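You operate a simulated robot arm through the tools that you are given. There is no shell and no other tool.

You run a simulated robot arm. Do the job below in one go: nothing can be reset, and whatever is moved stays where it is left.

JOB
Strain the tea into the orange jug and tip the leaves onto the steel plate.
Fine: all on the counter under the window; the tea is only warm (45 C); small pot back on its spot, strainer back on the pot; spill nothing.

The check looks at the end state, three seconds after you hand in, the way a careful person would. Anything else that was tipped, shoved, dropped, spilled or broken makes it a failure.

ROBOT AND FRAMES
A 6-joint arm with a two-finger parallel gripper, fixed in place. Base frame: the origin is at the foot of the arm, x ahead of it, y to its left, z up; the work surface is at about z = 0.84. Readings come in m, degrees, newtons and seconds.
With the tool pointing down near the work surface it reaches from about 0.36 to 0.82 m from the base axis. Its first joint turns from -166.0 to 166.0 degrees. Payload 3.91 kg.
Tool frame: the origin (TCP) lies between the finger pads and is the grasp point; the fingertips stand 0.03 m ahead of it; z points along the fingers, y is the line along which they close. The gripper opens to 0.11 m. The fingers are 0.02 m wide and 0.01 m thick; the gripper's body (0.048 by 0.112 m) begins 0.055 m behind the TCP.
Orientation is told as [roll, pitch, yaw] about the base's x, y, z axes, in that order, counted from this pose: with the fingers straight down and closing along the base's y, the tool's x points along the base's -x, its y along +y and its z along -z.

CONTROLS
- The arm moves only by the tool servo_tool. Its argument "targets" is a list of rows, each an object of numbers (a shift or turn left out is 0, a gripper value left out holds the last): "rx", "ry", "rz": the turn, a rotation vector about the tool's x, y, z in degrees; "x", "y", "z": the shift along the tool's x, y, z in m; "fingers": the closure, from 0 (fully open) to 1 (shut). In form: [{"rx": .., "ry": .., "rz": .., "x": .., "y": .., "z": .., "fingers": ..}, ...]. A call has 1 to 20 rows; each row shifts and turns the commanded pose from where the row before left it, along the tool's axes as they then stand. Rows are played at 5 a second. More than 0.05 m and 8.6 degrees between two rows, or a gripper value outside its range, and nothing of the call is played. Where a pose cannot be reached the arm comes as near as it can. A force on the tool above 90 N (or 10 N above the force at the start of the call, whichever is more), or a blocked arm, ends the call early, and 0.2 s more pass. Each finger travels about 0.045 m/s and halts on what it meets, pressing with about 44 N; the grip force reading is that of the motor and also rises with nothing between the fingers. The clock runs only during rows and for 0.2 s after the last one: add rows that do not move to give the fingers time. It gives the time, the measured TCP pose, the force on the tool (base axes), the opening and the grip force at its end, in the units of the frame above (readings bear some noise), with the torque about the TCP (base axes, N m) and any sound that the robot's microphone picked up, and new pictures: "views" is both (left out), scene, wrist or none.
- Cameras (640 x 400 px; columns grow to the right, rows downward): "scene" is fixed at [0.2186, 0.65, 1.4926]; the picture's right is [-0.58, -0.81, 0.00], its down [-0.62, 0.44, -0.65] and it looks along [0.53, -0.38, -0.76] (base axes); focal length 214 px, centre (320, 200). "wrist" rides on the gripper at [0.077, 0.007, -0.114] in the tool frame; the picture's right is [-0.09, 1.00, 0.00], its down [-0.80, -0.07, -0.59] and it looks along [-0.59, -0.05, 0.80] (tool axes); focal length 270 px, centre (320, 200). There is no depth. A picture from a camera that has moved, and an enlarged one, comes with that camera's place and axes in the base frame and with its lens.
- raise_lower(by): slides the trunk up (or, below 0, down) by that many m; the arm rides with it, the base frame stays. It gives what a move gives, with no picture.
- zoom(camera, box): a new picture of the part [left, top, right, bottom] of that camera's present view, enlarged. No time passes.
- sign_off(): hands the job in; it is judged then, once.

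Places have to be worked out from the pictures, the camera data and where the tool is seen. Open the gripper and draw the arm clear of the work before you hand the job in, unless the task says otherwise.

The tools are called after "Call:" as name(argument=value, ...) on one line, values as JSON. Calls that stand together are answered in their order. servo_tool: Moves the arm, as the interface text tells. Its arguments: {"type":"object","properties":{"targets":{"type":"array","items":{"type":"object","properties":{"rx":{"type":"number"},"ry":{"type":"number"},"rz":{"type":"number"},"x":{"type":"number"},"y":{"type":"number"},"z":{"type":"number"},"fingers":{"type":"number"}}}},"views":{"type":"string","enum":["both","scene","wrist","none"]}},"required":["targets"]} The other tools are called the same way: raise_lower (by) slides the trunk up or down; zoom (camera, box) takes an enlarged picture of a part of a camera's view; sign_off () hands the job in.

At the start:

```text
time: 0.0
tcp_pos: [0.5298, 0.1665, 1.2961]
tcp_rot: [0.0, -0.1, 0.1]
force: [-0.3, -0.4, 0.2]
ft_torque: [-0.01, -0.02, -0.01]
grip_width: 0.1099
gripper_force: 0.1
trunk travel left (down, up): [-0.575, 0.035]
```

scene: 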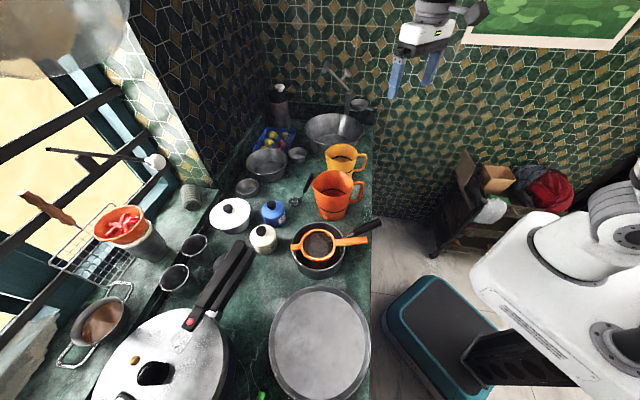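
wrist: 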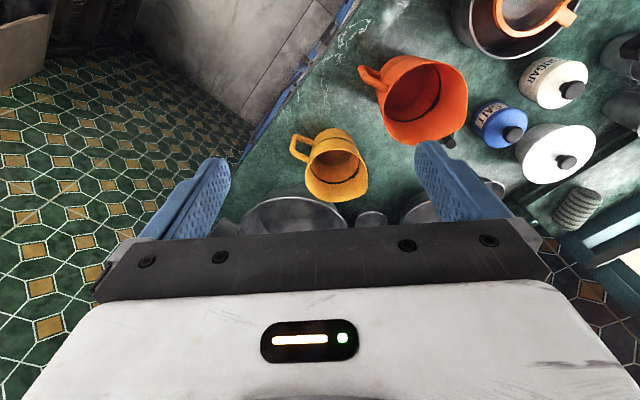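

I start by looking closer at the pot, strainer, jugs and plate in the scene view.

Call:
zoom(camera="scene", box=[230, 160, 390, 290])

Call:
zoom(camera="scene", box=[60, 160, 420, 400])

Call:
zoom(camera="wrist", box=[320, 0, 640, 200])

```text
3.08 times, centred on (310, 225) of scene
camera zoom: at [0.2186, 0.65, 1.4926], right [-0.58, -0.81, 0.0], down [-0.62, 0.44, -0.65], along [0.53, -0.38, -0.76], focal length 660 px, centre (351, 123)
```

zoom: 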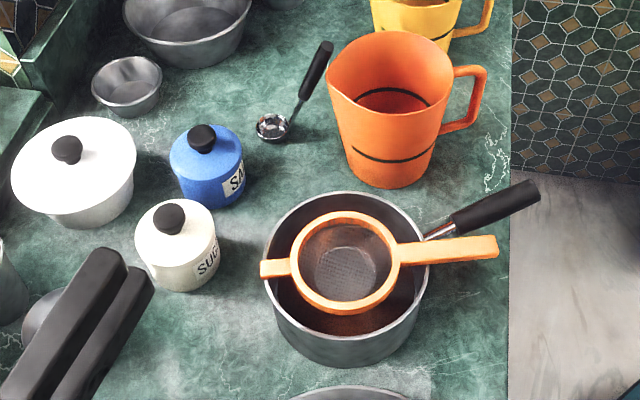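

```text
1.67 times, centred on (240, 280) of scene
camera zoom: at [0.2186, 0.65, 1.4926], right [-0.58, -0.81, 0.0], down [-0.62, 0.44, -0.65], along [0.53, -0.38, -0.76], focal length 358 px, centre (453, 67)
```

zoom: 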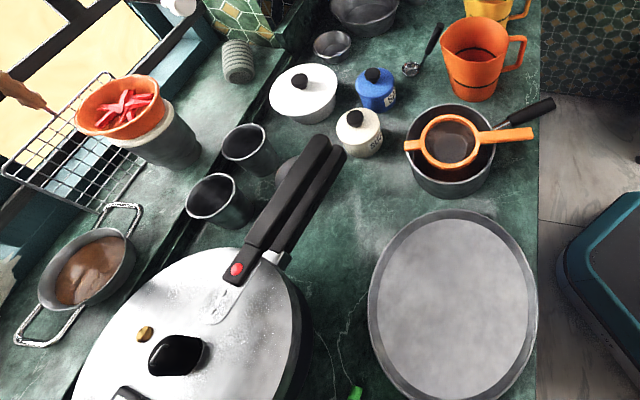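

```text
2.00 times, centred on (480, 100) of wrist
camera zoom: at [0.4526, 0.1736, 1.4103], right [0.09, 1.0, 0.0], down [0.8, -0.07, 0.59], along [0.59, -0.05, -0.8], focal length 541 px, centre (0, 400)
```

zoom: 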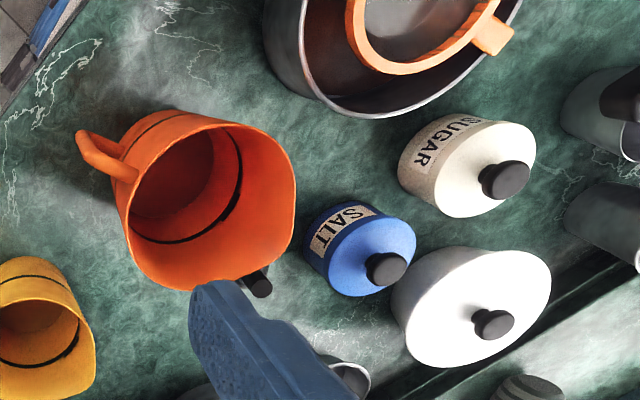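

The small pot with the strainer is near (0.48, 0.47), the orange jug near (0.59, 0.33) and the steel plate near (0.28, 0.60). I'll turn the tool to about 50° yaw and move to look at the pot from up close with the wrist camera.

Call:
servo_tool(targets=[{"rz": -7.2}, {"rz": -7.2}, {"rz": -7.2}, {"rz": -7.2}, {"rz": -7.2}, {"rz": -7.2}, {"rz": -7.2}, {"x": -0.0035, "y": 0.0375, "z": 0.0167}, {"x": -0.0035, "y": 0.0375, "z": 0.0167}, {"x": -0.0035, "y": 0.0375, "z": 0.0167}, {"x": -0.0035, "y": 0.0375, "z": 0.0167}, {"x": -0.0035, "y": 0.0375, "z": 0.0167}, {"x": -0.0035, "y": 0.0375, "z": 0.0167}, {}])

```text
time: 3.0
tcp_pos: [0.3716, 0.3256, 1.1959]
tcp_rot: [0.1, 0.1, 50.4]
force: [0.8, -0.8, -0.2]
ft_torque: [-0.02, -0.02, -0.02]
grip_width: 0.11
gripper_force: 0.2
trunk travel left (down, up): [-0.575, 0.035]
camera wrist: at [0.3173, 0.271, 1.3098], right [-0.71, 0.7, 0.0], down [0.56, 0.57, 0.59], along [0.42, 0.42, -0.8], focal length 270 px, centre (320, 200)
```

scene: 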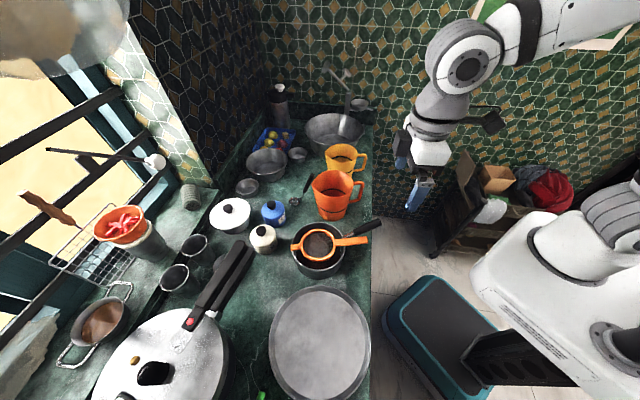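
wrist: 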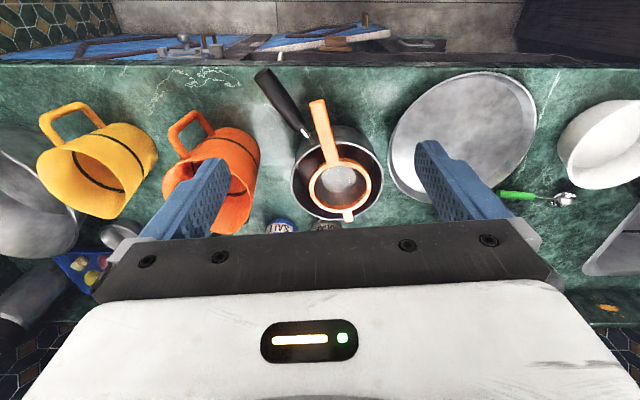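

The wrist view shows pot, strainer, jugs and plate. I zoom in on them to measure.

Call:
zoom(camera="wrist", box=[240, 60, 400, 240])

Call:
zoom(camera="wrist", box=[140, 90, 300, 240])

Call:
zoom(camera="scene", box=[250, 200, 390, 290])

```text
2.22 times, centred on (320, 150) of wrist
camera zoom: at [0.3173, 0.271, 1.3098], right [-0.71, 0.7, 0.0], down [0.56, 0.57, 0.59], along [0.42, 0.42, -0.8], focal length 601 px, centre (320, 311)
```

zoom: 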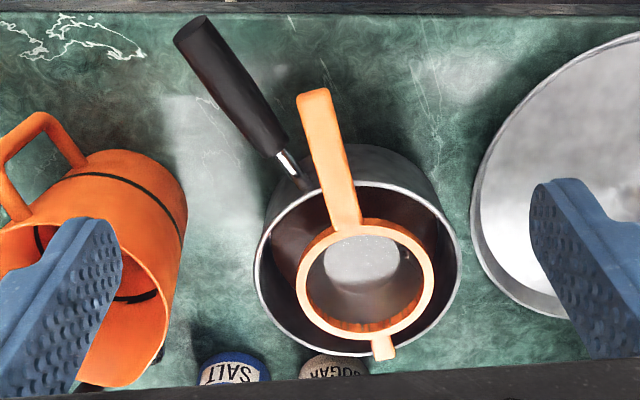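

```text
2.67 times, centred on (220, 165) of wrist
camera zoom: at [0.3173, 0.271, 1.3098], right [-0.71, 0.7, 0.0], down [0.56, 0.57, 0.59], along [0.42, 0.42, -0.8], focal length 721 px, centre (587, 293)
```

zoom: 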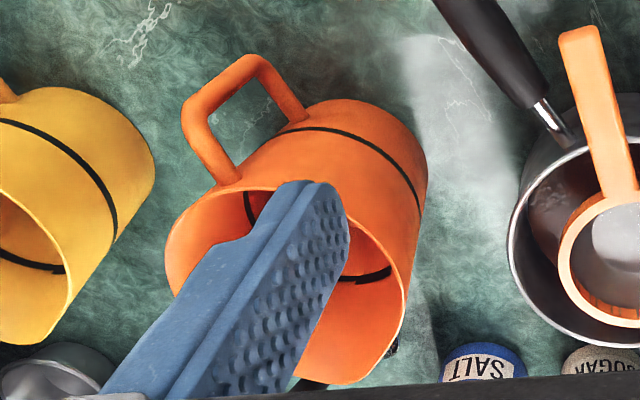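

```text
4.44 times, centred on (320, 245) of scene
camera zoom: at [0.2186, 0.65, 1.4926], right [-0.58, -0.81, 0.0], down [-0.62, 0.44, -0.65], along [0.53, -0.38, -0.76], focal length 953 px, centre (320, 0)
```

zoom: 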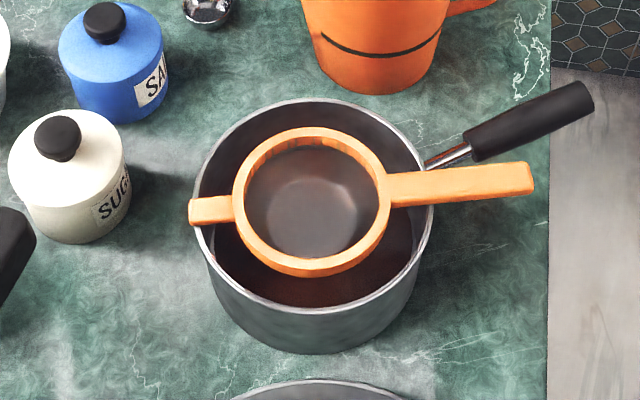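

Measured: strainer ring centre about (0.468, 0.478, 0.93), its handle end at (0.40, 0.349, 0.93), and the pot handle tip at (0.431, 0.274, 0.92). I plan to grip both handles along their length with the tool horizontal, so first I test in free air that this pose is reachable.

Call:
servo_tool(targets=[{"x": -0.04}, {"x": -0.04}, {"x": -0.04}, {"ry": -8.18}, {"ry": -8.18}, {"ry": -8.18}, {"ry": -8.18}, {"ry": -8.18}, {"ry": -8.18}, {"ry": -8.18}, {"ry": -8.18}, {"ry": -8.18}, {"ry": -8.18}, {"ry": -8.18}, {}, {}])

```text
time: 6.4
tcp_pos: [0.4456, 0.4191, 1.1965]
tcp_rot: [27.5, -90.0, 23.0]
force: [0.4, -0.4, 0.6]
ft_torque: [0.02, 0.02, 0.0]
grip_width: 0.1101
gripper_force: 0.1
out of reach, approached as far as the arm can: row 10
trunk travel left (down, up): [-0.575, 0.035]
camera wrist: at [0.3675, 0.3348, 1.1185], right [-0.77, 0.63, 0.09], down [-0.32, -0.5, 0.8], along [0.55, 0.59, 0.59], focal length 270 px, centre (320, 200)
```

scene: 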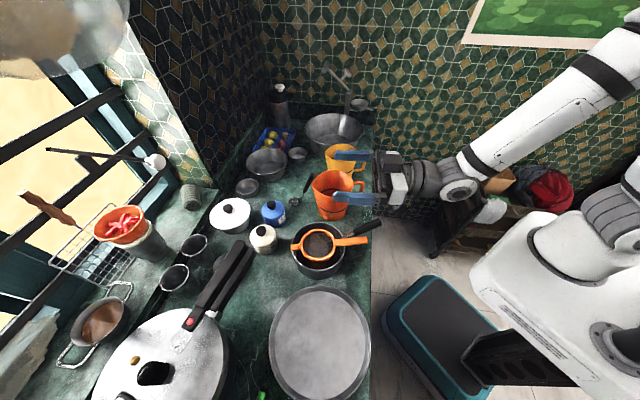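
wrist: 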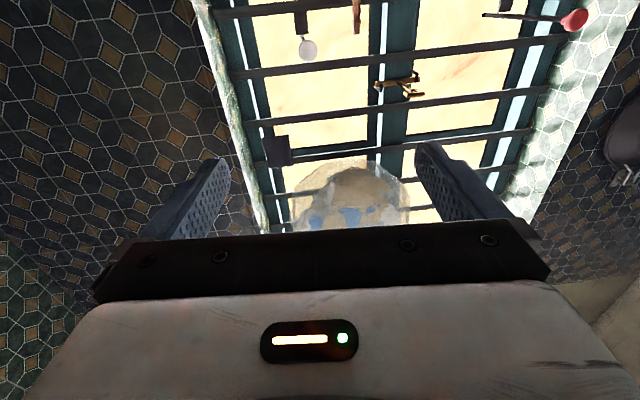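

Horizontal pose is reachable. Now I roll +90° about the tool axis (camera to the left, fingers closing vertically) and see.

Call:
servo_tool(targets=[{"rz": 8.18}, {"rz": 8.18}, {"rz": 8.18}, {"rz": 8.18}, {"rz": 8.18}, {"rz": 8.18}, {"rz": 8.18}, {"rz": 8.18}, {"rz": 8.18}, {"rz": 8.18}, {"rz": 8.18}, {}, {}])

```text
time: 9.2
tcp_pos: [0.446, 0.4186, 1.196]
tcp_rot: [90.0, 0.0, -39.4]
force: [0.7, -0.6, -0.2]
ft_torque: [-0.01, 0.05, -0.03]
grip_width: 0.1099
gripper_force: 0.0
trunk travel left (down, up): [-0.575, 0.035]
camera wrist: at [0.3137, 0.3798, 1.202], right [0.07, -0.06, 1.0], down [0.24, -0.97, -0.07], along [0.97, 0.24, -0.05], focal length 270 px, centre (320, 200)
```

scene: 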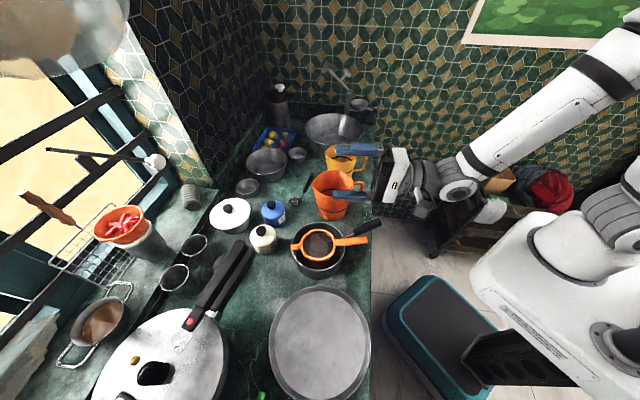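
wrist: 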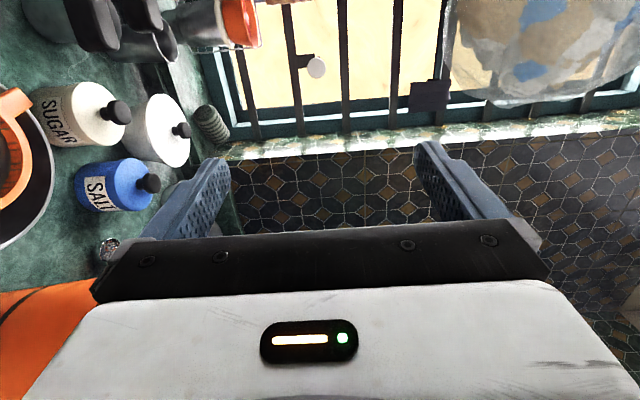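

Works too. I test the further roll of +120° (the pouring motion) in free air, to make sure the last joints allow it.

Call:
servo_tool(targets=[{"rz": 8}, {"rz": 8}, {"rz": 8}, {"rz": 8}, {"rz": 8}, {"rz": 8}, {"rz": 8}, {"rz": 8}, {"rz": 8}, {"rz": 8}, {"rz": 8}, {"rz": 8}, {"rz": 8}, {"rz": 8}, {"rz": 8}, {"rz": 8}, {}], views="scene")

```text
time: 12.8
tcp_pos: [0.4444, 0.4175, 1.1959]
tcp_rot: [89.8, 79.9, -39.7]
force: [-0.1, 0.2, 0.2]
ft_torque: [0.0, 0.02, -0.01]
grip_width: 0.1099
gripper_force: 0.1
out of reach, approached as far as the arm can: row 11, 12, 13, 14, 15, 16
trunk travel left (down, up): [-0.575, 0.035]
```

scene: 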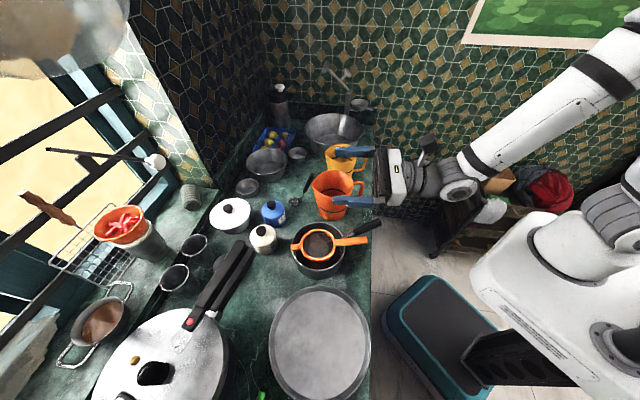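

The roll stops at +80° from there, so the last joint's limit lies that way; counter-clockwise rolls will have room. I roll back and check how the commanded pose was kept.

Call:
servo_tool(targets=[{"rz": -8}, {"rz": -8}, {"rz": -8}, {"rz": -8}, {"rz": -8}, {"rz": -8}, {"rz": -8}, {"rz": -8}, {"rz": -8}, {"rz": -8}, {}], views="none")

```text
time: 15.2
tcp_pos: [0.4454, 0.419, 1.1947]
tcp_rot: [90.0, -0.1, -39.5]
force: [-0.2, -0.6, -0.8]
ft_torque: [0.0, -0.01, 0.01]
grip_width: 0.11
gripper_force: 0.0
trunk travel left (down, up): [-0.575, 0.035]
```

The command is clipped at the limit, good. Now I turn to the strainer handle's direction (about 62° azimuth), back off along it and come down to z≈1.05 for a closer side view.

Call:
servo_tool(targets=[{"ry": 5.85}, {"ry": 5.85}, {"z": -0.035, "x": 0.002}, {"z": -0.034, "x": 0.002}, {"z": -0.034, "x": 0.002}, {"z": -0.034, "x": 0.001}, {"y": -0.036}, {"y": -0.036}, {"y": -0.036}, {"y": -0.036}, {}])

```text
time: 17.6
tcp_pos: [0.4129, 0.3232, 1.0574]
tcp_rot: [89.9, 0.1, -27.9]
force: [0.0, -0.3, 0.8]
ft_torque: [0.01, 0.01, 0.01]
grip_width: 0.11
gripper_force: 0.0
out of reach, approached as far as the arm can: row 5, 6, 7
trunk travel left (down, up): [-0.575, 0.035]
camera wrist: at [0.2905, 0.2582, 1.0632], right [0.08, -0.04, 1.0], down [0.43, -0.9, -0.07], along [0.9, 0.43, -0.05], focal length 270 px, centre (320, 200)
```

scene: 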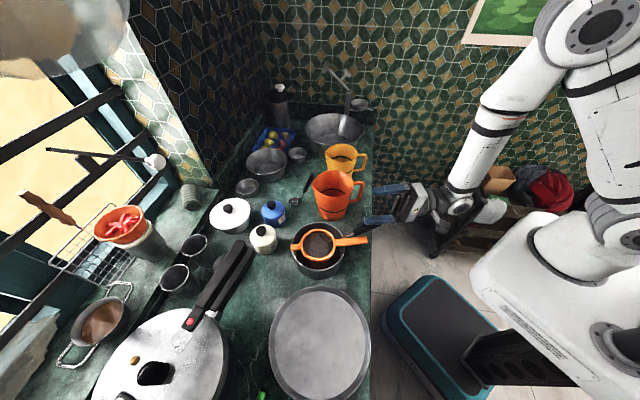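
wrist: 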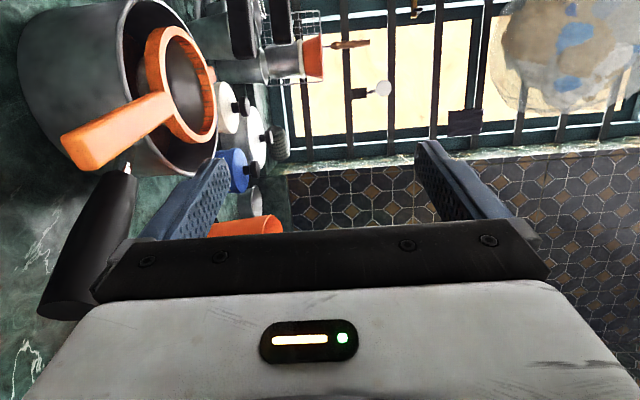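

The view now shows pot, strainer handle and pot handle from the side. I zoom to measure heights.

Call:
zoom(camera="wrist", box=[0, 0, 320, 330])

Call:
zoom(camera="scene", box=[270, 150, 450, 280])

```text
1.21 times, centred on (160, 165) of wrist
camera zoom: at [0.2905, 0.2582, 1.0632], right [0.08, -0.04, 1.0], down [0.43, -0.9, -0.07], along [0.9, 0.43, -0.05], focal length 328 px, centre (514, 242)
```

zoom: 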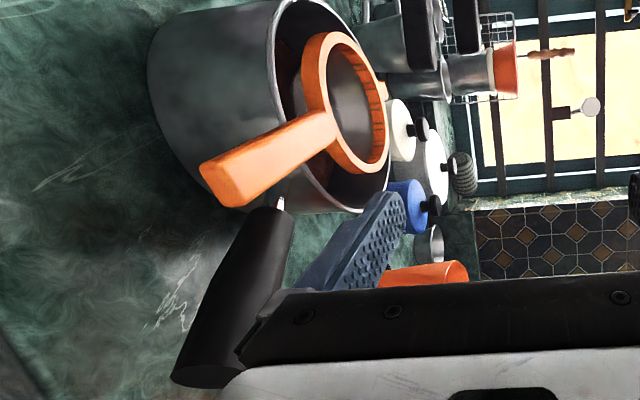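

```text
3.08 times, centred on (360, 215) of scene
camera zoom: at [0.2186, 0.65, 1.4926], right [-0.58, -0.81, 0.0], down [-0.62, 0.44, -0.65], along [0.53, -0.38, -0.76], focal length 660 px, centre (197, 154)
```

zoom: 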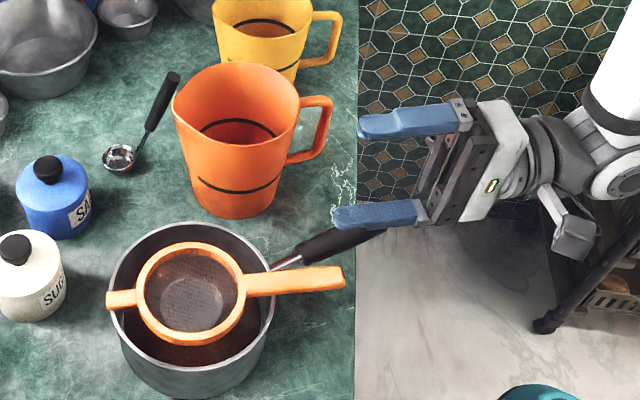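

Triangulation gives the strainer handle end at (0.400, 0.349, 0.931) and ring centre at (0.468, 0.478), direction ~62°. I'll half-close the fingers and move to the left of the strainer handle at safe height, then come down and slide in sideways from the left.

Call:
servo_tool(targets=[{"x": 0.03, "z": 0.012, "fingers": 0.45}, {"x": 0.03, "z": 0.012}, {"x": 0.028, "z": 0.012}, {}, {}, {}])

```text
time: 19.0
tcp_pos: [0.3517, 0.3943, 1.0582]
tcp_rot: [90.0, 0.0, -27.8]
force: [0.3, 0.1, 1.2]
ft_torque: [0.02, -0.01, -0.03]
grip_width: 0.0604
gripper_force: 0.0
trunk travel left (down, up): [-0.575, 0.035]
camera wrist: at [0.2298, 0.3301, 1.0648], right [0.08, -0.04, 1.0], down [0.43, -0.9, -0.07], along [0.9, 0.43, -0.05], focal length 270 px, centre (320, 200)
```

scene: 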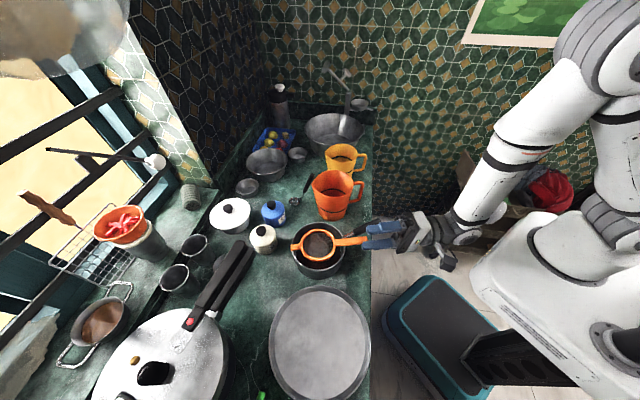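
wrist: 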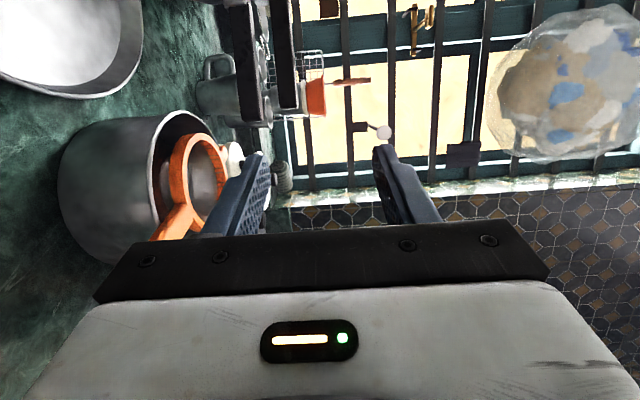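

On target left of the handle. Now descend to z≈0.929 and look.

Call:
servo_tool(targets=[{"y": -0.033}, {"y": -0.032}, {"y": -0.032}, {"y": -0.032}, {}, {}])

```text
time: 20.4
tcp_pos: [0.3502, 0.3942, 0.9303]
tcp_rot: [90.0, 0.1, -27.9]
force: [-0.4, -0.2, -1.3]
ft_torque: [0.02, -0.01, 0.02]
grip_width: 0.0604
gripper_force: 0.0
trunk travel left (down, up): [-0.575, 0.035]
camera wrist: at [0.2287, 0.3284, 0.9363], right [0.08, -0.04, 1.0], down [0.43, -0.9, -0.07], along [0.9, 0.43, -0.05], focal length 270 px, centre (320, 200)
```

scene: 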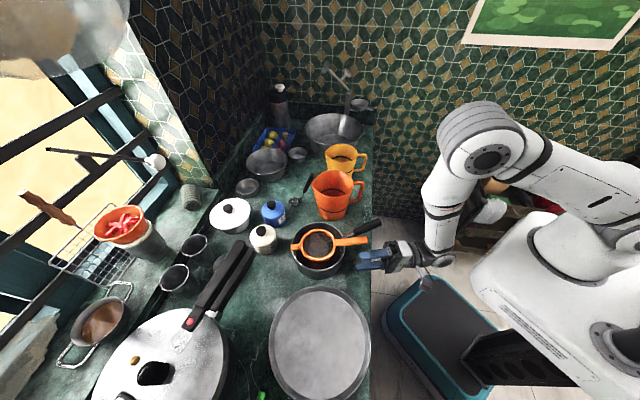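
wrist: 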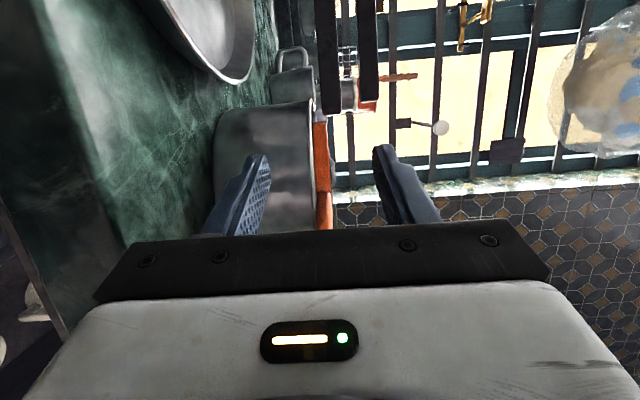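

Call:
zoom(camera="wrist", box=[190, 80, 450, 245])

Call:
zoom(camera="scene", box=[290, 200, 450, 300])

```text
2.42 times, centred on (320, 162) of wrist
camera zoom: at [0.2287, 0.3284, 0.9363], right [0.08, -0.04, 1.0], down [0.43, -0.9, -0.07], along [0.9, 0.43, -0.05], focal length 655 px, centre (320, 291)
```

zoom: 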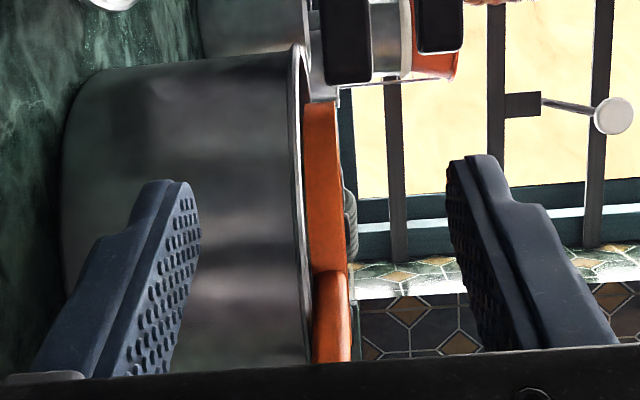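

```text
4.00 times, centred on (370, 250) of scene
camera zoom: at [0.2186, 0.65, 1.4926], right [-0.58, -0.81, 0.0], down [-0.62, 0.44, -0.65], along [0.53, -0.38, -0.76], focal length 858 px, centre (120, 0)
```

zoom: 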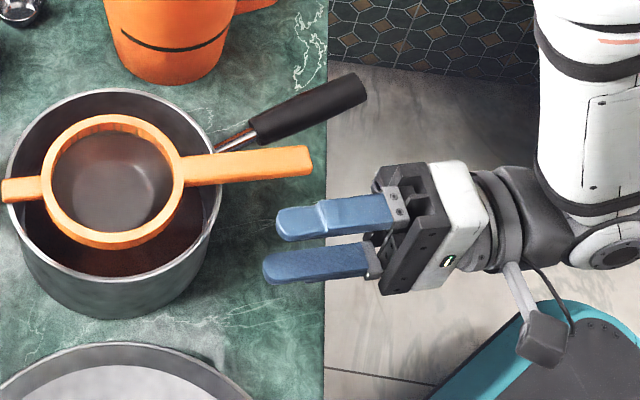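

The handle is level with the gripper centre (within ~1.5 mm). I slide in 65 mm to the right over the handle, then look before closing.

Call:
servo_tool(targets=[{"x": -0.022, "y": -0.001}, {"x": -0.022}, {"x": -0.021}, {}, {}])

Call:
zoom(camera="scene", box=[290, 200, 450, 300])

Call:
zoom(camera="wrist", box=[190, 80, 450, 245])

```text
time: 21.6
tcp_pos: [0.4089, 0.364, 0.9288]
tcp_rot: [89.9, -0.1, -27.8]
force: [-0.3, -0.2, -0.2]
ft_torque: [0.0, 0.0, 0.02]
grip_width: 0.0605
gripper_force: 0.2
trunk travel left (down, up): [-0.575, 0.035]
camera wrist: at [0.2873, 0.2981, 0.9353], right [0.08, -0.04, 1.0], down [0.43, -0.9, -0.07], along [0.9, 0.43, -0.05], focal length 270 px, centre (320, 200)
```

scene: 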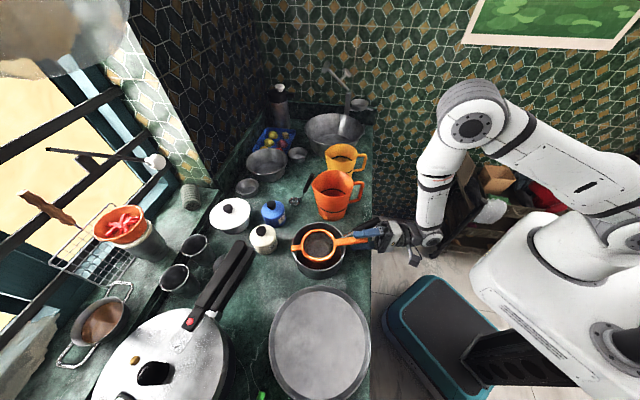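
wrist: 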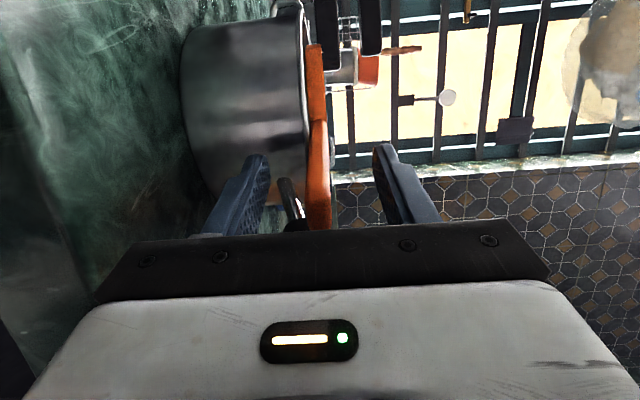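

```text
4.00 times, centred on (370, 250) of scene
camera zoom: at [0.2186, 0.65, 1.4926], right [-0.58, -0.81, 0.0], down [-0.62, 0.44, -0.65], along [0.53, -0.38, -0.76], focal length 858 px, centre (120, 0)
```

zoom: 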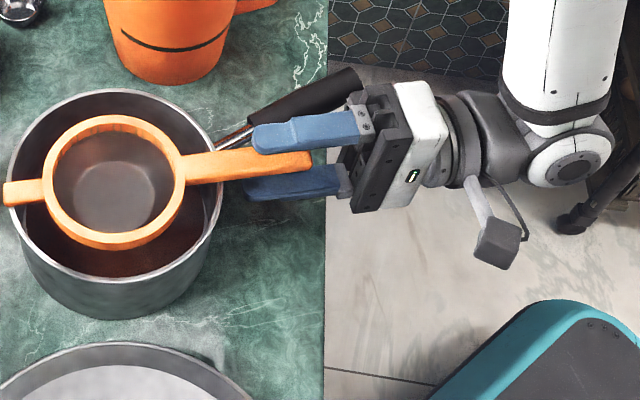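

```text
2.42 times, centred on (320, 162) of wrist
camera zoom: at [0.2873, 0.2981, 0.9353], right [0.08, -0.04, 1.0], down [0.43, -0.9, -0.07], along [0.9, 0.43, -0.05], focal length 655 px, centre (320, 291)
```

zoom: 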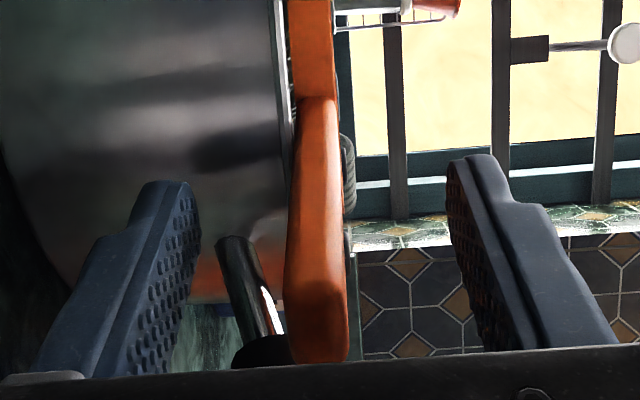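

The strainer handle is centred between the pads with nothing else in the jaw. Closing.

Call:
servo_tool(targets=[{"fingers": 1.0}, {}, {}, {}, {}, {}])

Call:
zoom(camera="scene", box=[280, 200, 440, 300])

```text
time: 23.0
tcp_pos: [0.4093, 0.3637, 0.9289]
tcp_rot: [90.0, 0.0, -27.8]
force: [-0.8, 0.4, 0.4]
ft_torque: [-0.01, 0.02, -0.03]
grip_width: 0.0107
gripper_force: 44.2
trunk travel left (down, up): [-0.575, 0.035]
camera wrist: at [0.2872, 0.2981, 0.9353], right [0.08, -0.04, 1.0], down [0.43, -0.9, -0.07], along [0.9, 0.43, -0.05], focal length 270 px, centre (320, 200)
```

scene: 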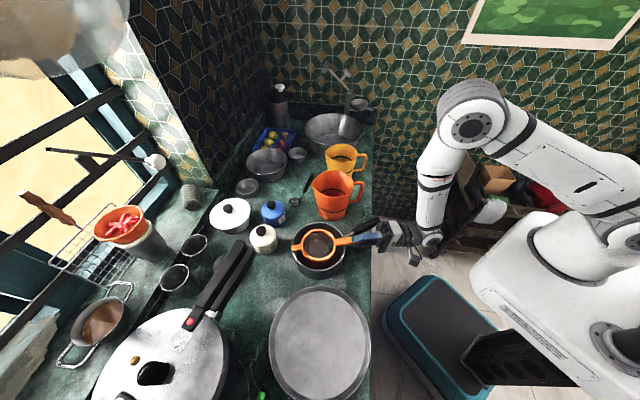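
wrist: 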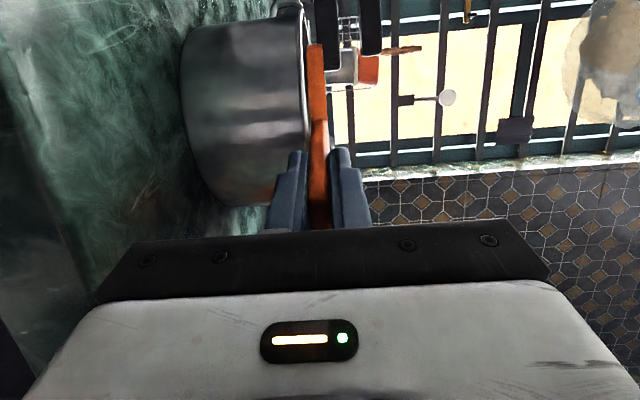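

```text
4.00 times, centred on (360, 250) of scene
camera zoom: at [0.2186, 0.65, 1.4926], right [-0.58, -0.81, 0.0], down [-0.62, 0.44, -0.65], along [0.53, -0.38, -0.76], focal length 858 px, centre (160, 0)
```

zoom: 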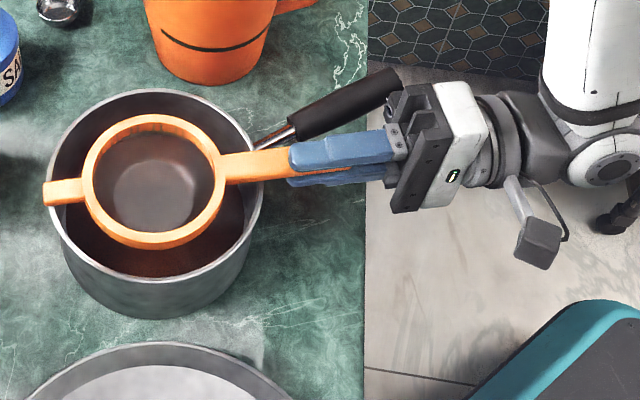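

Gripped (10.7 mm thick, 44 N). I lift straight up slowly.

Call:
servo_tool(targets=[{"y": 0.01}, {"y": 0.015}, {"y": 0.015}, {"y": 0.02}, {"y": 0.02}, {"y": 0.02}, {"y": 0.02}, {"y": 0.02}, {}, {}])

Call:
zoom(camera="scene", box=[260, 160, 420, 290])

Call:
zoom(camera="wrist", box=[0, 0, 400, 250])

```text
time: 25.2
tcp_pos: [0.4094, 0.3638, 1.0678]
tcp_rot: [90.0, -0.1, -27.9]
force: [-0.8, -0.1, -2.0]
ft_torque: [-0.06, 0.01, -0.03]
grip_width: 0.0107
gripper_force: 44.2
trunk travel left (down, up): [-0.575, 0.035]
camera wrist: at [0.2879, 0.2989, 1.0747], right [0.08, -0.04, 1.0], down [0.43, -0.9, -0.07], along [0.9, 0.43, -0.05], focal length 270 px, centre (320, 200)
```

scene: 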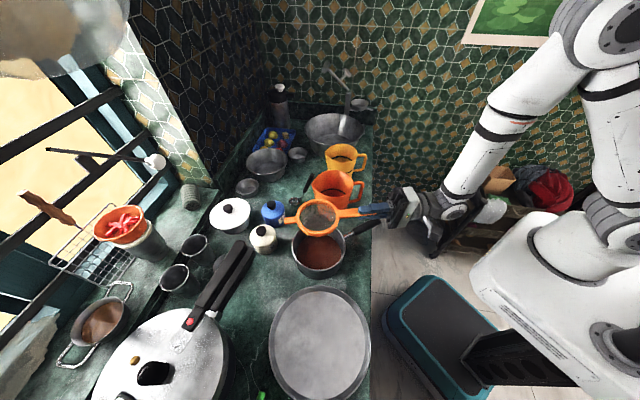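
wrist: 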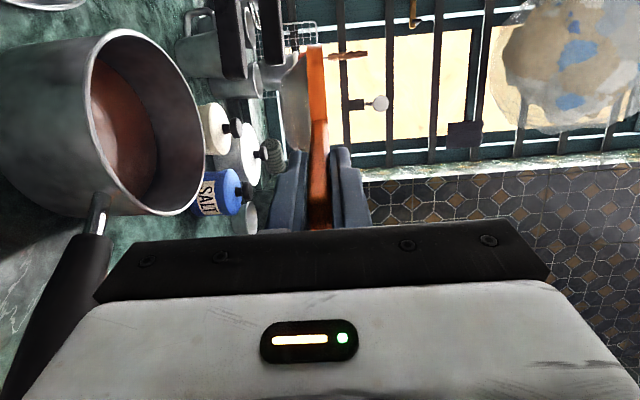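

```text
3.08 times, centred on (340, 225) of scene
camera zoom: at [0.2186, 0.65, 1.4926], right [-0.58, -0.81, 0.0], down [-0.62, 0.44, -0.65], along [0.53, -0.38, -0.76], focal length 660 px, centre (258, 123)
```

zoom: 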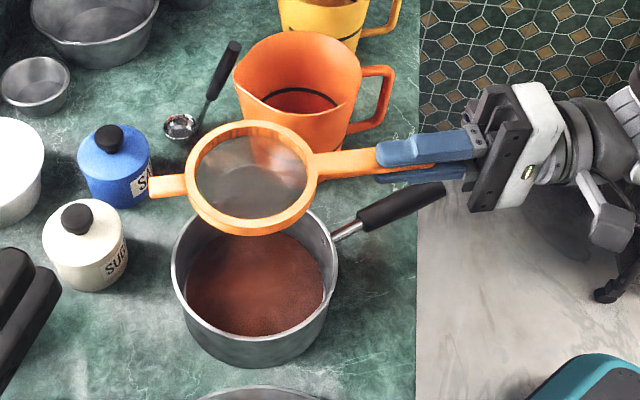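

```text
1.60 times, centred on (200, 125) of wrist
camera zoom: at [0.2879, 0.2989, 1.0747], right [0.08, -0.04, 1.0], down [0.43, -0.9, -0.07], along [0.9, 0.43, -0.05], focal length 432 px, centre (512, 320)
```

zoom: 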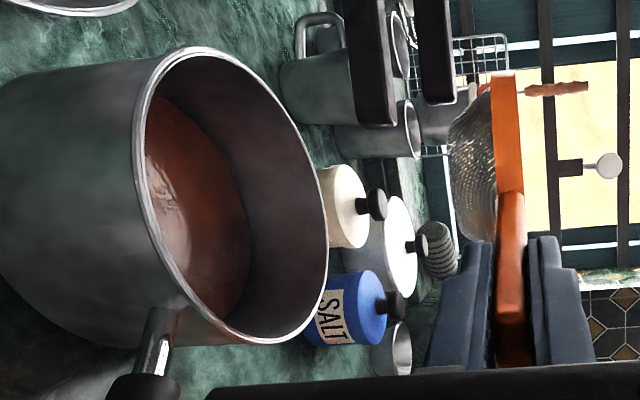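

Strainer is lifted level. Now I zoom on the orange jug to get its rim circle, spout and handle directions.

Call:
zoom(camera="scene", box=[296, 160, 376, 225])

```text
6.15 times, centred on (336, 192) of scene
camera zoom: at [0.2186, 0.65, 1.4926], right [-0.58, -0.81, 0.0], down [-0.62, 0.44, -0.65], along [0.53, -0.38, -0.76], focal length 1320 px, centre (222, 246)
```

zoom: 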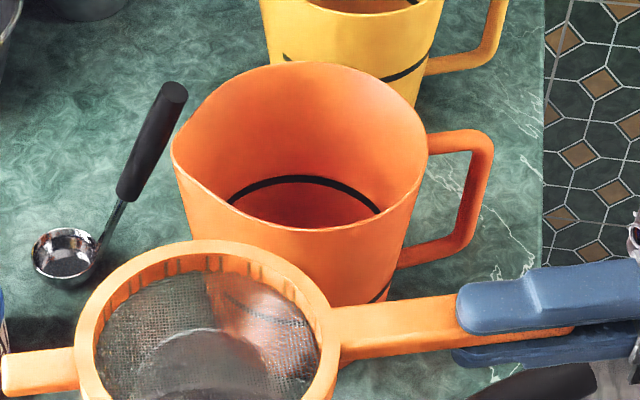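

Jug centre ≈ (0.604, 0.319), rim z ≈ 0.984, radius ≈ 0.065, its handle toward azimuth 234°. I'll place the strainer with its handle pointing to about azimuth 265°, clear of jug handle and pot handle: turn to azimuth 85° and carry it above the jug.

Call:
servo_tool(targets=[{"ry": 7.65}, {"ry": 7.65}, {"ry": 7.6}, {"x": -0.033, "z": -0.026}, {"x": -0.033, "z": -0.026}, {"x": -0.033, "z": -0.026}, {"x": -0.033, "z": -0.026}, {"x": -0.033, "z": -0.026}, {"x": -0.033, "z": -0.026}, {}, {}])

Call:
zoom(camera="scene", box=[280, 130, 440, 240])

Call:
zoom(camera="wrist", box=[0, 0, 400, 250])

```text
time: 27.6
tcp_pos: [0.5921, 0.1916, 1.0695]
tcp_rot: [90.0, 0.0, -4.9]
force: [-0.1, -0.2, 0.2]
ft_torque: [-0.03, -0.01, 0.03]
grip_width: 0.0109
gripper_force: 43.9
trunk travel left (down, up): [-0.575, 0.035]
camera wrist: at [0.5053, 0.0832, 1.0758], right [0.09, -0.01, 1.0], down [0.75, -0.66, -0.07], along [0.66, 0.75, -0.05], focal length 270 px, centre (320, 200)
```

scene: 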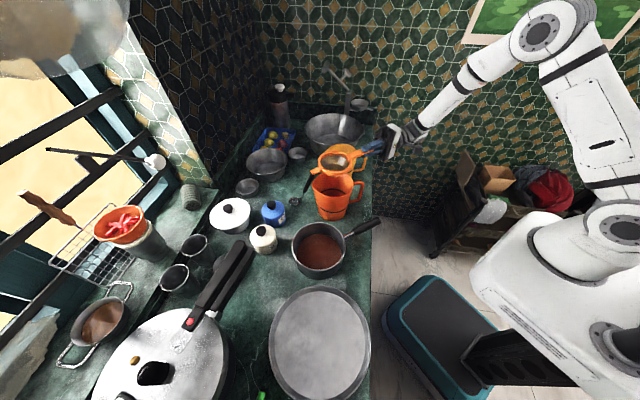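
wrist: 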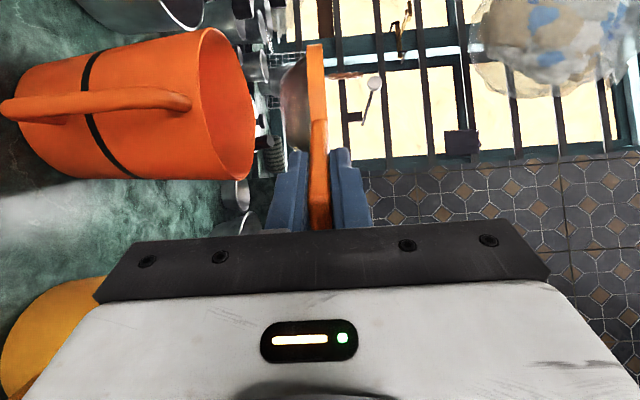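

```text
3.64 times, centred on (360, 185) of scene
camera zoom: at [0.2186, 0.65, 1.4926], right [-0.58, -0.81, 0.0], down [-0.62, 0.44, -0.65], along [0.53, -0.38, -0.76], focal length 780 px, centre (174, 254)
```

zoom: 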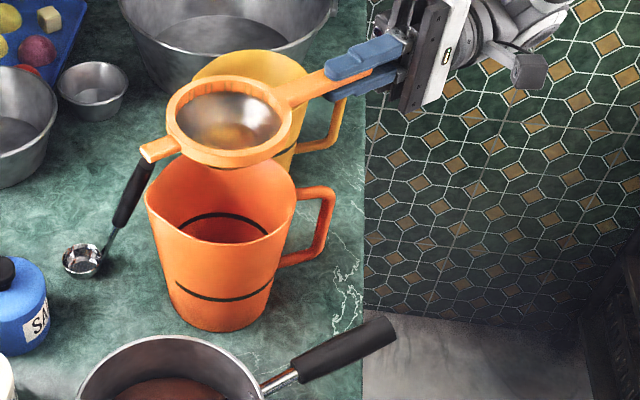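

```text
1.60 times, centred on (200, 125) of wrist
camera zoom: at [0.5053, 0.0832, 1.0758], right [0.09, -0.01, 1.0], down [0.75, -0.66, -0.07], along [0.66, 0.75, -0.05], focal length 432 px, centre (512, 320)
```

zoom: 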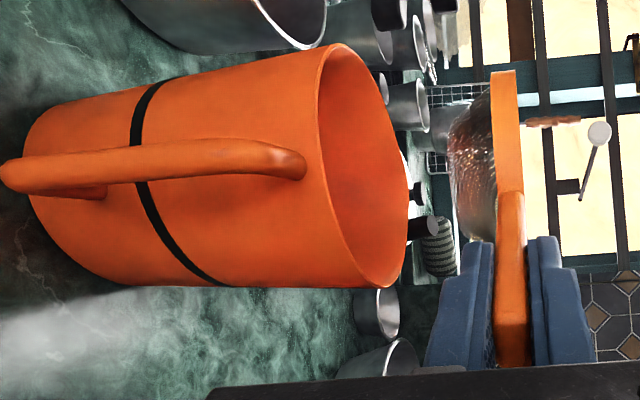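

The strainer hangs nearly above the jug; combining views I judge the jug centre at (0.598, 0.322) with the rim at ~0.985. I nudge by ~5 mm and lower to about z = 1.006 to see the gap.

Call:
servo_tool(targets=[{"x": 0.0055, "z": 0.0055}, {"y": -0.02}, {"y": -0.02}, {"y": -0.015}, {"y": -0.009}, {}, {}])

Call:
zoom(camera="scene", box=[290, 140, 410, 225])

Call:
zoom(camera="wrist", box=[80, 20, 400, 240])

```text
time: 29.2
tcp_pos: [0.5875, 0.1959, 1.0043]
tcp_rot: [90.0, 0.0, -4.9]
force: [0.0, 1.0, 0.8]
ft_torque: [-0.04, -0.01, 0.01]
grip_width: 0.0108
gripper_force: 43.2
trunk travel left (down, up): [-0.575, 0.035]
camera wrist: at [0.5007, 0.0896, 1.0113], right [0.09, -0.01, 1.0], down [0.75, -0.66, -0.07], along [0.66, 0.75, -0.05], focal length 270 px, centre (320, 200)
```

scene: 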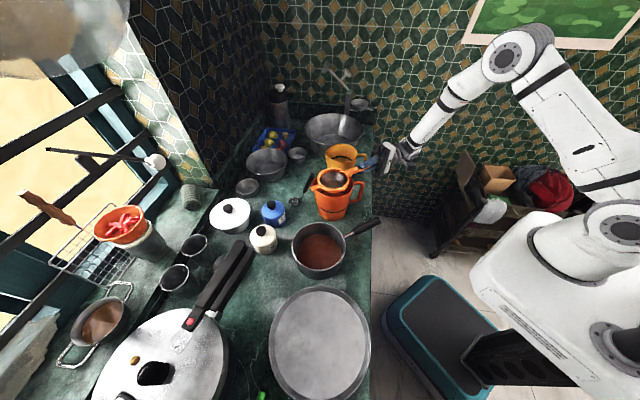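
wrist: 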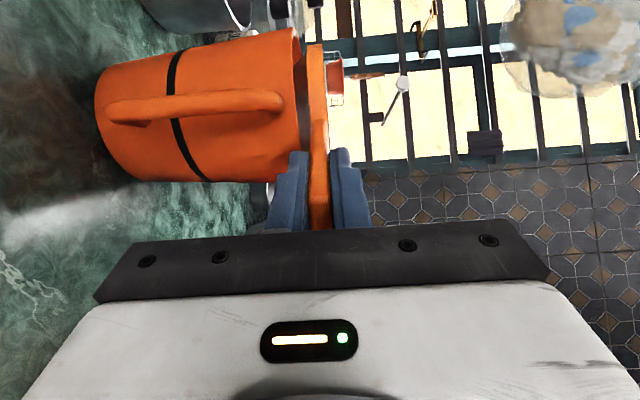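

```text
4.71 times, centred on (350, 182) of scene
camera zoom: at [0.2186, 0.65, 1.4926], right [-0.58, -0.81, 0.0], down [-0.62, 0.44, -0.65], along [0.53, -0.38, -0.76], focal length 1009 px, centre (179, 282)
```

zoom: 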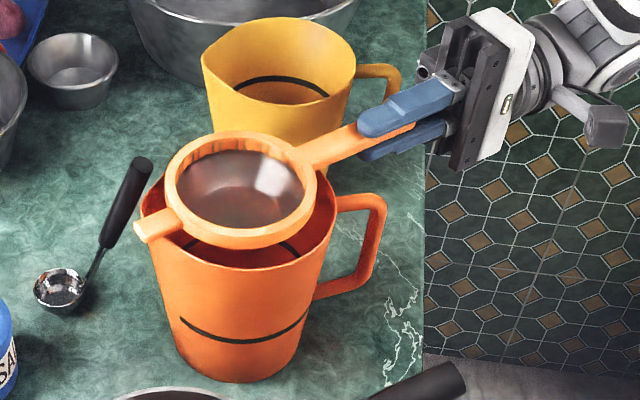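

```text
1.82 times, centred on (240, 130) of wrist
camera zoom: at [0.5007, 0.0896, 1.0113], right [0.09, -0.01, 1.0], down [0.75, -0.66, -0.07], along [0.66, 0.75, -0.05], focal length 491 px, centre (466, 327)
```

zoom: 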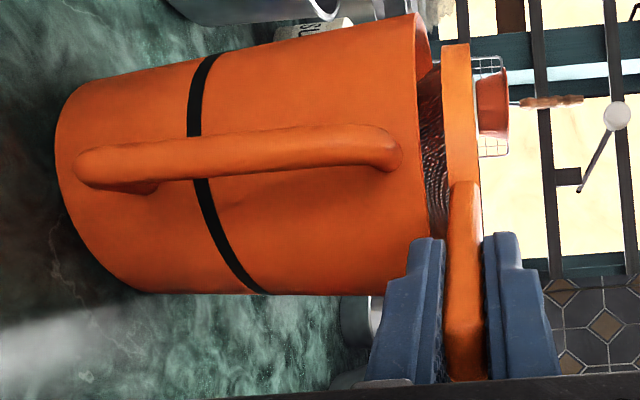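

The bowl is entering the jug, about 8 mm gap left under the handle. I shift 5 mm toward the lip side and 4 mm left, and lower gently in 2 mm steps watching the force.

Call:
servo_tool(targets=[{"x": 0.004, "z": 0.005}, {"y": -0.002}, {"y": -0.002}, {"y": -0.002}, {}, {}], views="wrist")

Call:
zoom(camera="wrist", box=[80, 20, 400, 240])

```text
time: 30.6
tcp_pos: [0.5834, 0.2021, 0.9981]
tcp_rot: [90.1, 0.0, -5.0]
force: [-0.5, 0.0, -0.9]
ft_torque: [-0.02, 0.0, -0.02]
grip_width: 0.0109
gripper_force: 43.9
trunk travel left (down, up): [-0.575, 0.035]
camera wrist: at [0.498, 0.0949, 1.0048], right [0.09, -0.01, 1.0], down [0.75, -0.66, -0.07], along [0.66, 0.75, -0.05], focal length 270 px, centre (320, 200)
```

wrist: 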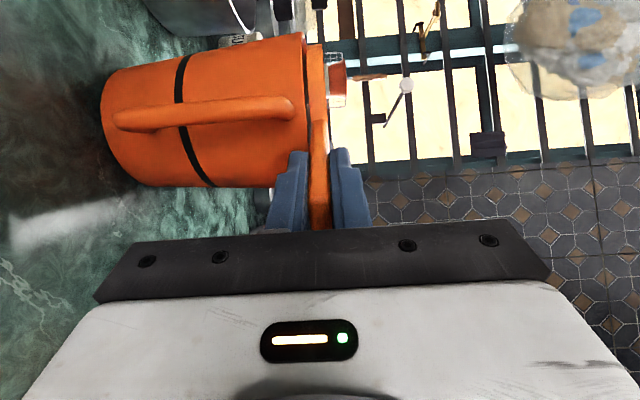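

```text
1.82 times, centred on (240, 130) of wrist
camera zoom: at [0.498, 0.0949, 1.0048], right [0.09, -0.01, 1.0], down [0.75, -0.66, -0.07], along [0.66, 0.75, -0.05], focal length 491 px, centre (466, 327)
```

zoom: 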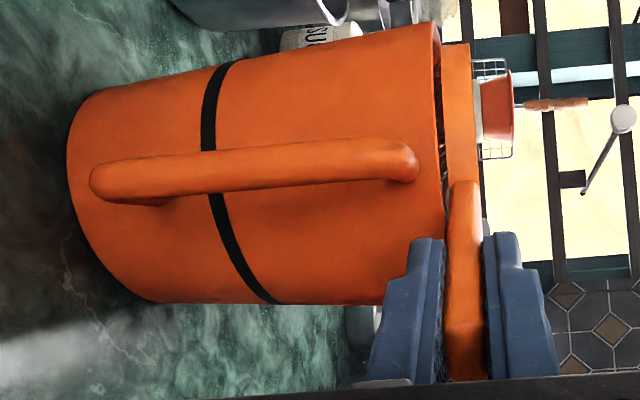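

About 2 mm left. Lowering in 1 mm steps until contact shows.

Call:
servo_tool(targets=[{"y": -0.001}, {}, {"y": -0.001}, {}, {}], views="none")

Call:
zoom(camera="wrist", box=[180, 20, 400, 160])

```text
time: 31.8
tcp_pos: [0.5853, 0.2029, 0.9972]
tcp_rot: [90.1, 0.0, -4.9]
force: [-0.9, 1.0, 0.1]
ft_torque: [-0.02, -0.02, -0.01]
grip_width: 0.0106
gripper_force: 44.0
trunk travel left (down, up): [-0.575, 0.035]
```

```text
2.86 times, centred on (290, 90) of wrist
camera zoom: at [0.4978, 0.0951, 1.0029], right [0.09, -0.01, 1.0], down [0.75, -0.66, -0.07], along [0.66, 0.75, -0.05], focal length 772 px, centre (406, 514)
```

zoom: 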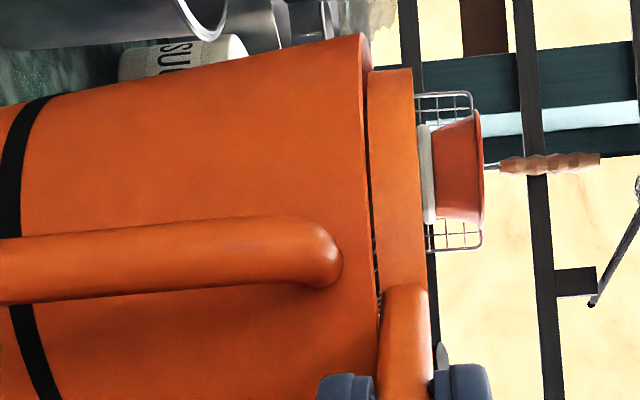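

Call:
servo_tool(targets=[{"y": -0.001}, {}, {"y": -0.001}, {}, {}], views="none")

Call:
zoom(camera="wrist", box=[180, 20, 400, 160])

```text
time: 33.0
tcp_pos: [0.5831, 0.2006, 0.995]
tcp_rot: [90.2, -0.2, -4.9]
force: [0.0, -0.1, 10.8]
ft_torque: [0.63, -0.09, -0.05]
grip_width: 0.0109
gripper_force: 44.2
trunk travel left (down, up): [-0.575, 0.035]
```

```text
2.86 times, centred on (290, 90) of wrist
camera zoom: at [0.4974, 0.0947, 1.0016], right [0.09, -0.01, 1.0], down [0.75, -0.66, -0.07], along [0.66, 0.75, -0.05], focal length 772 px, centre (406, 514)
```

zoom: 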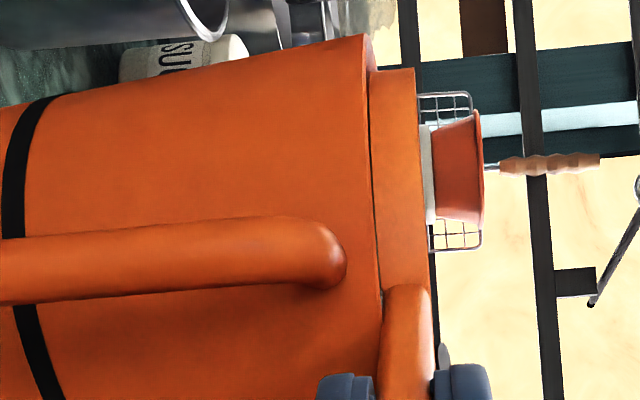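

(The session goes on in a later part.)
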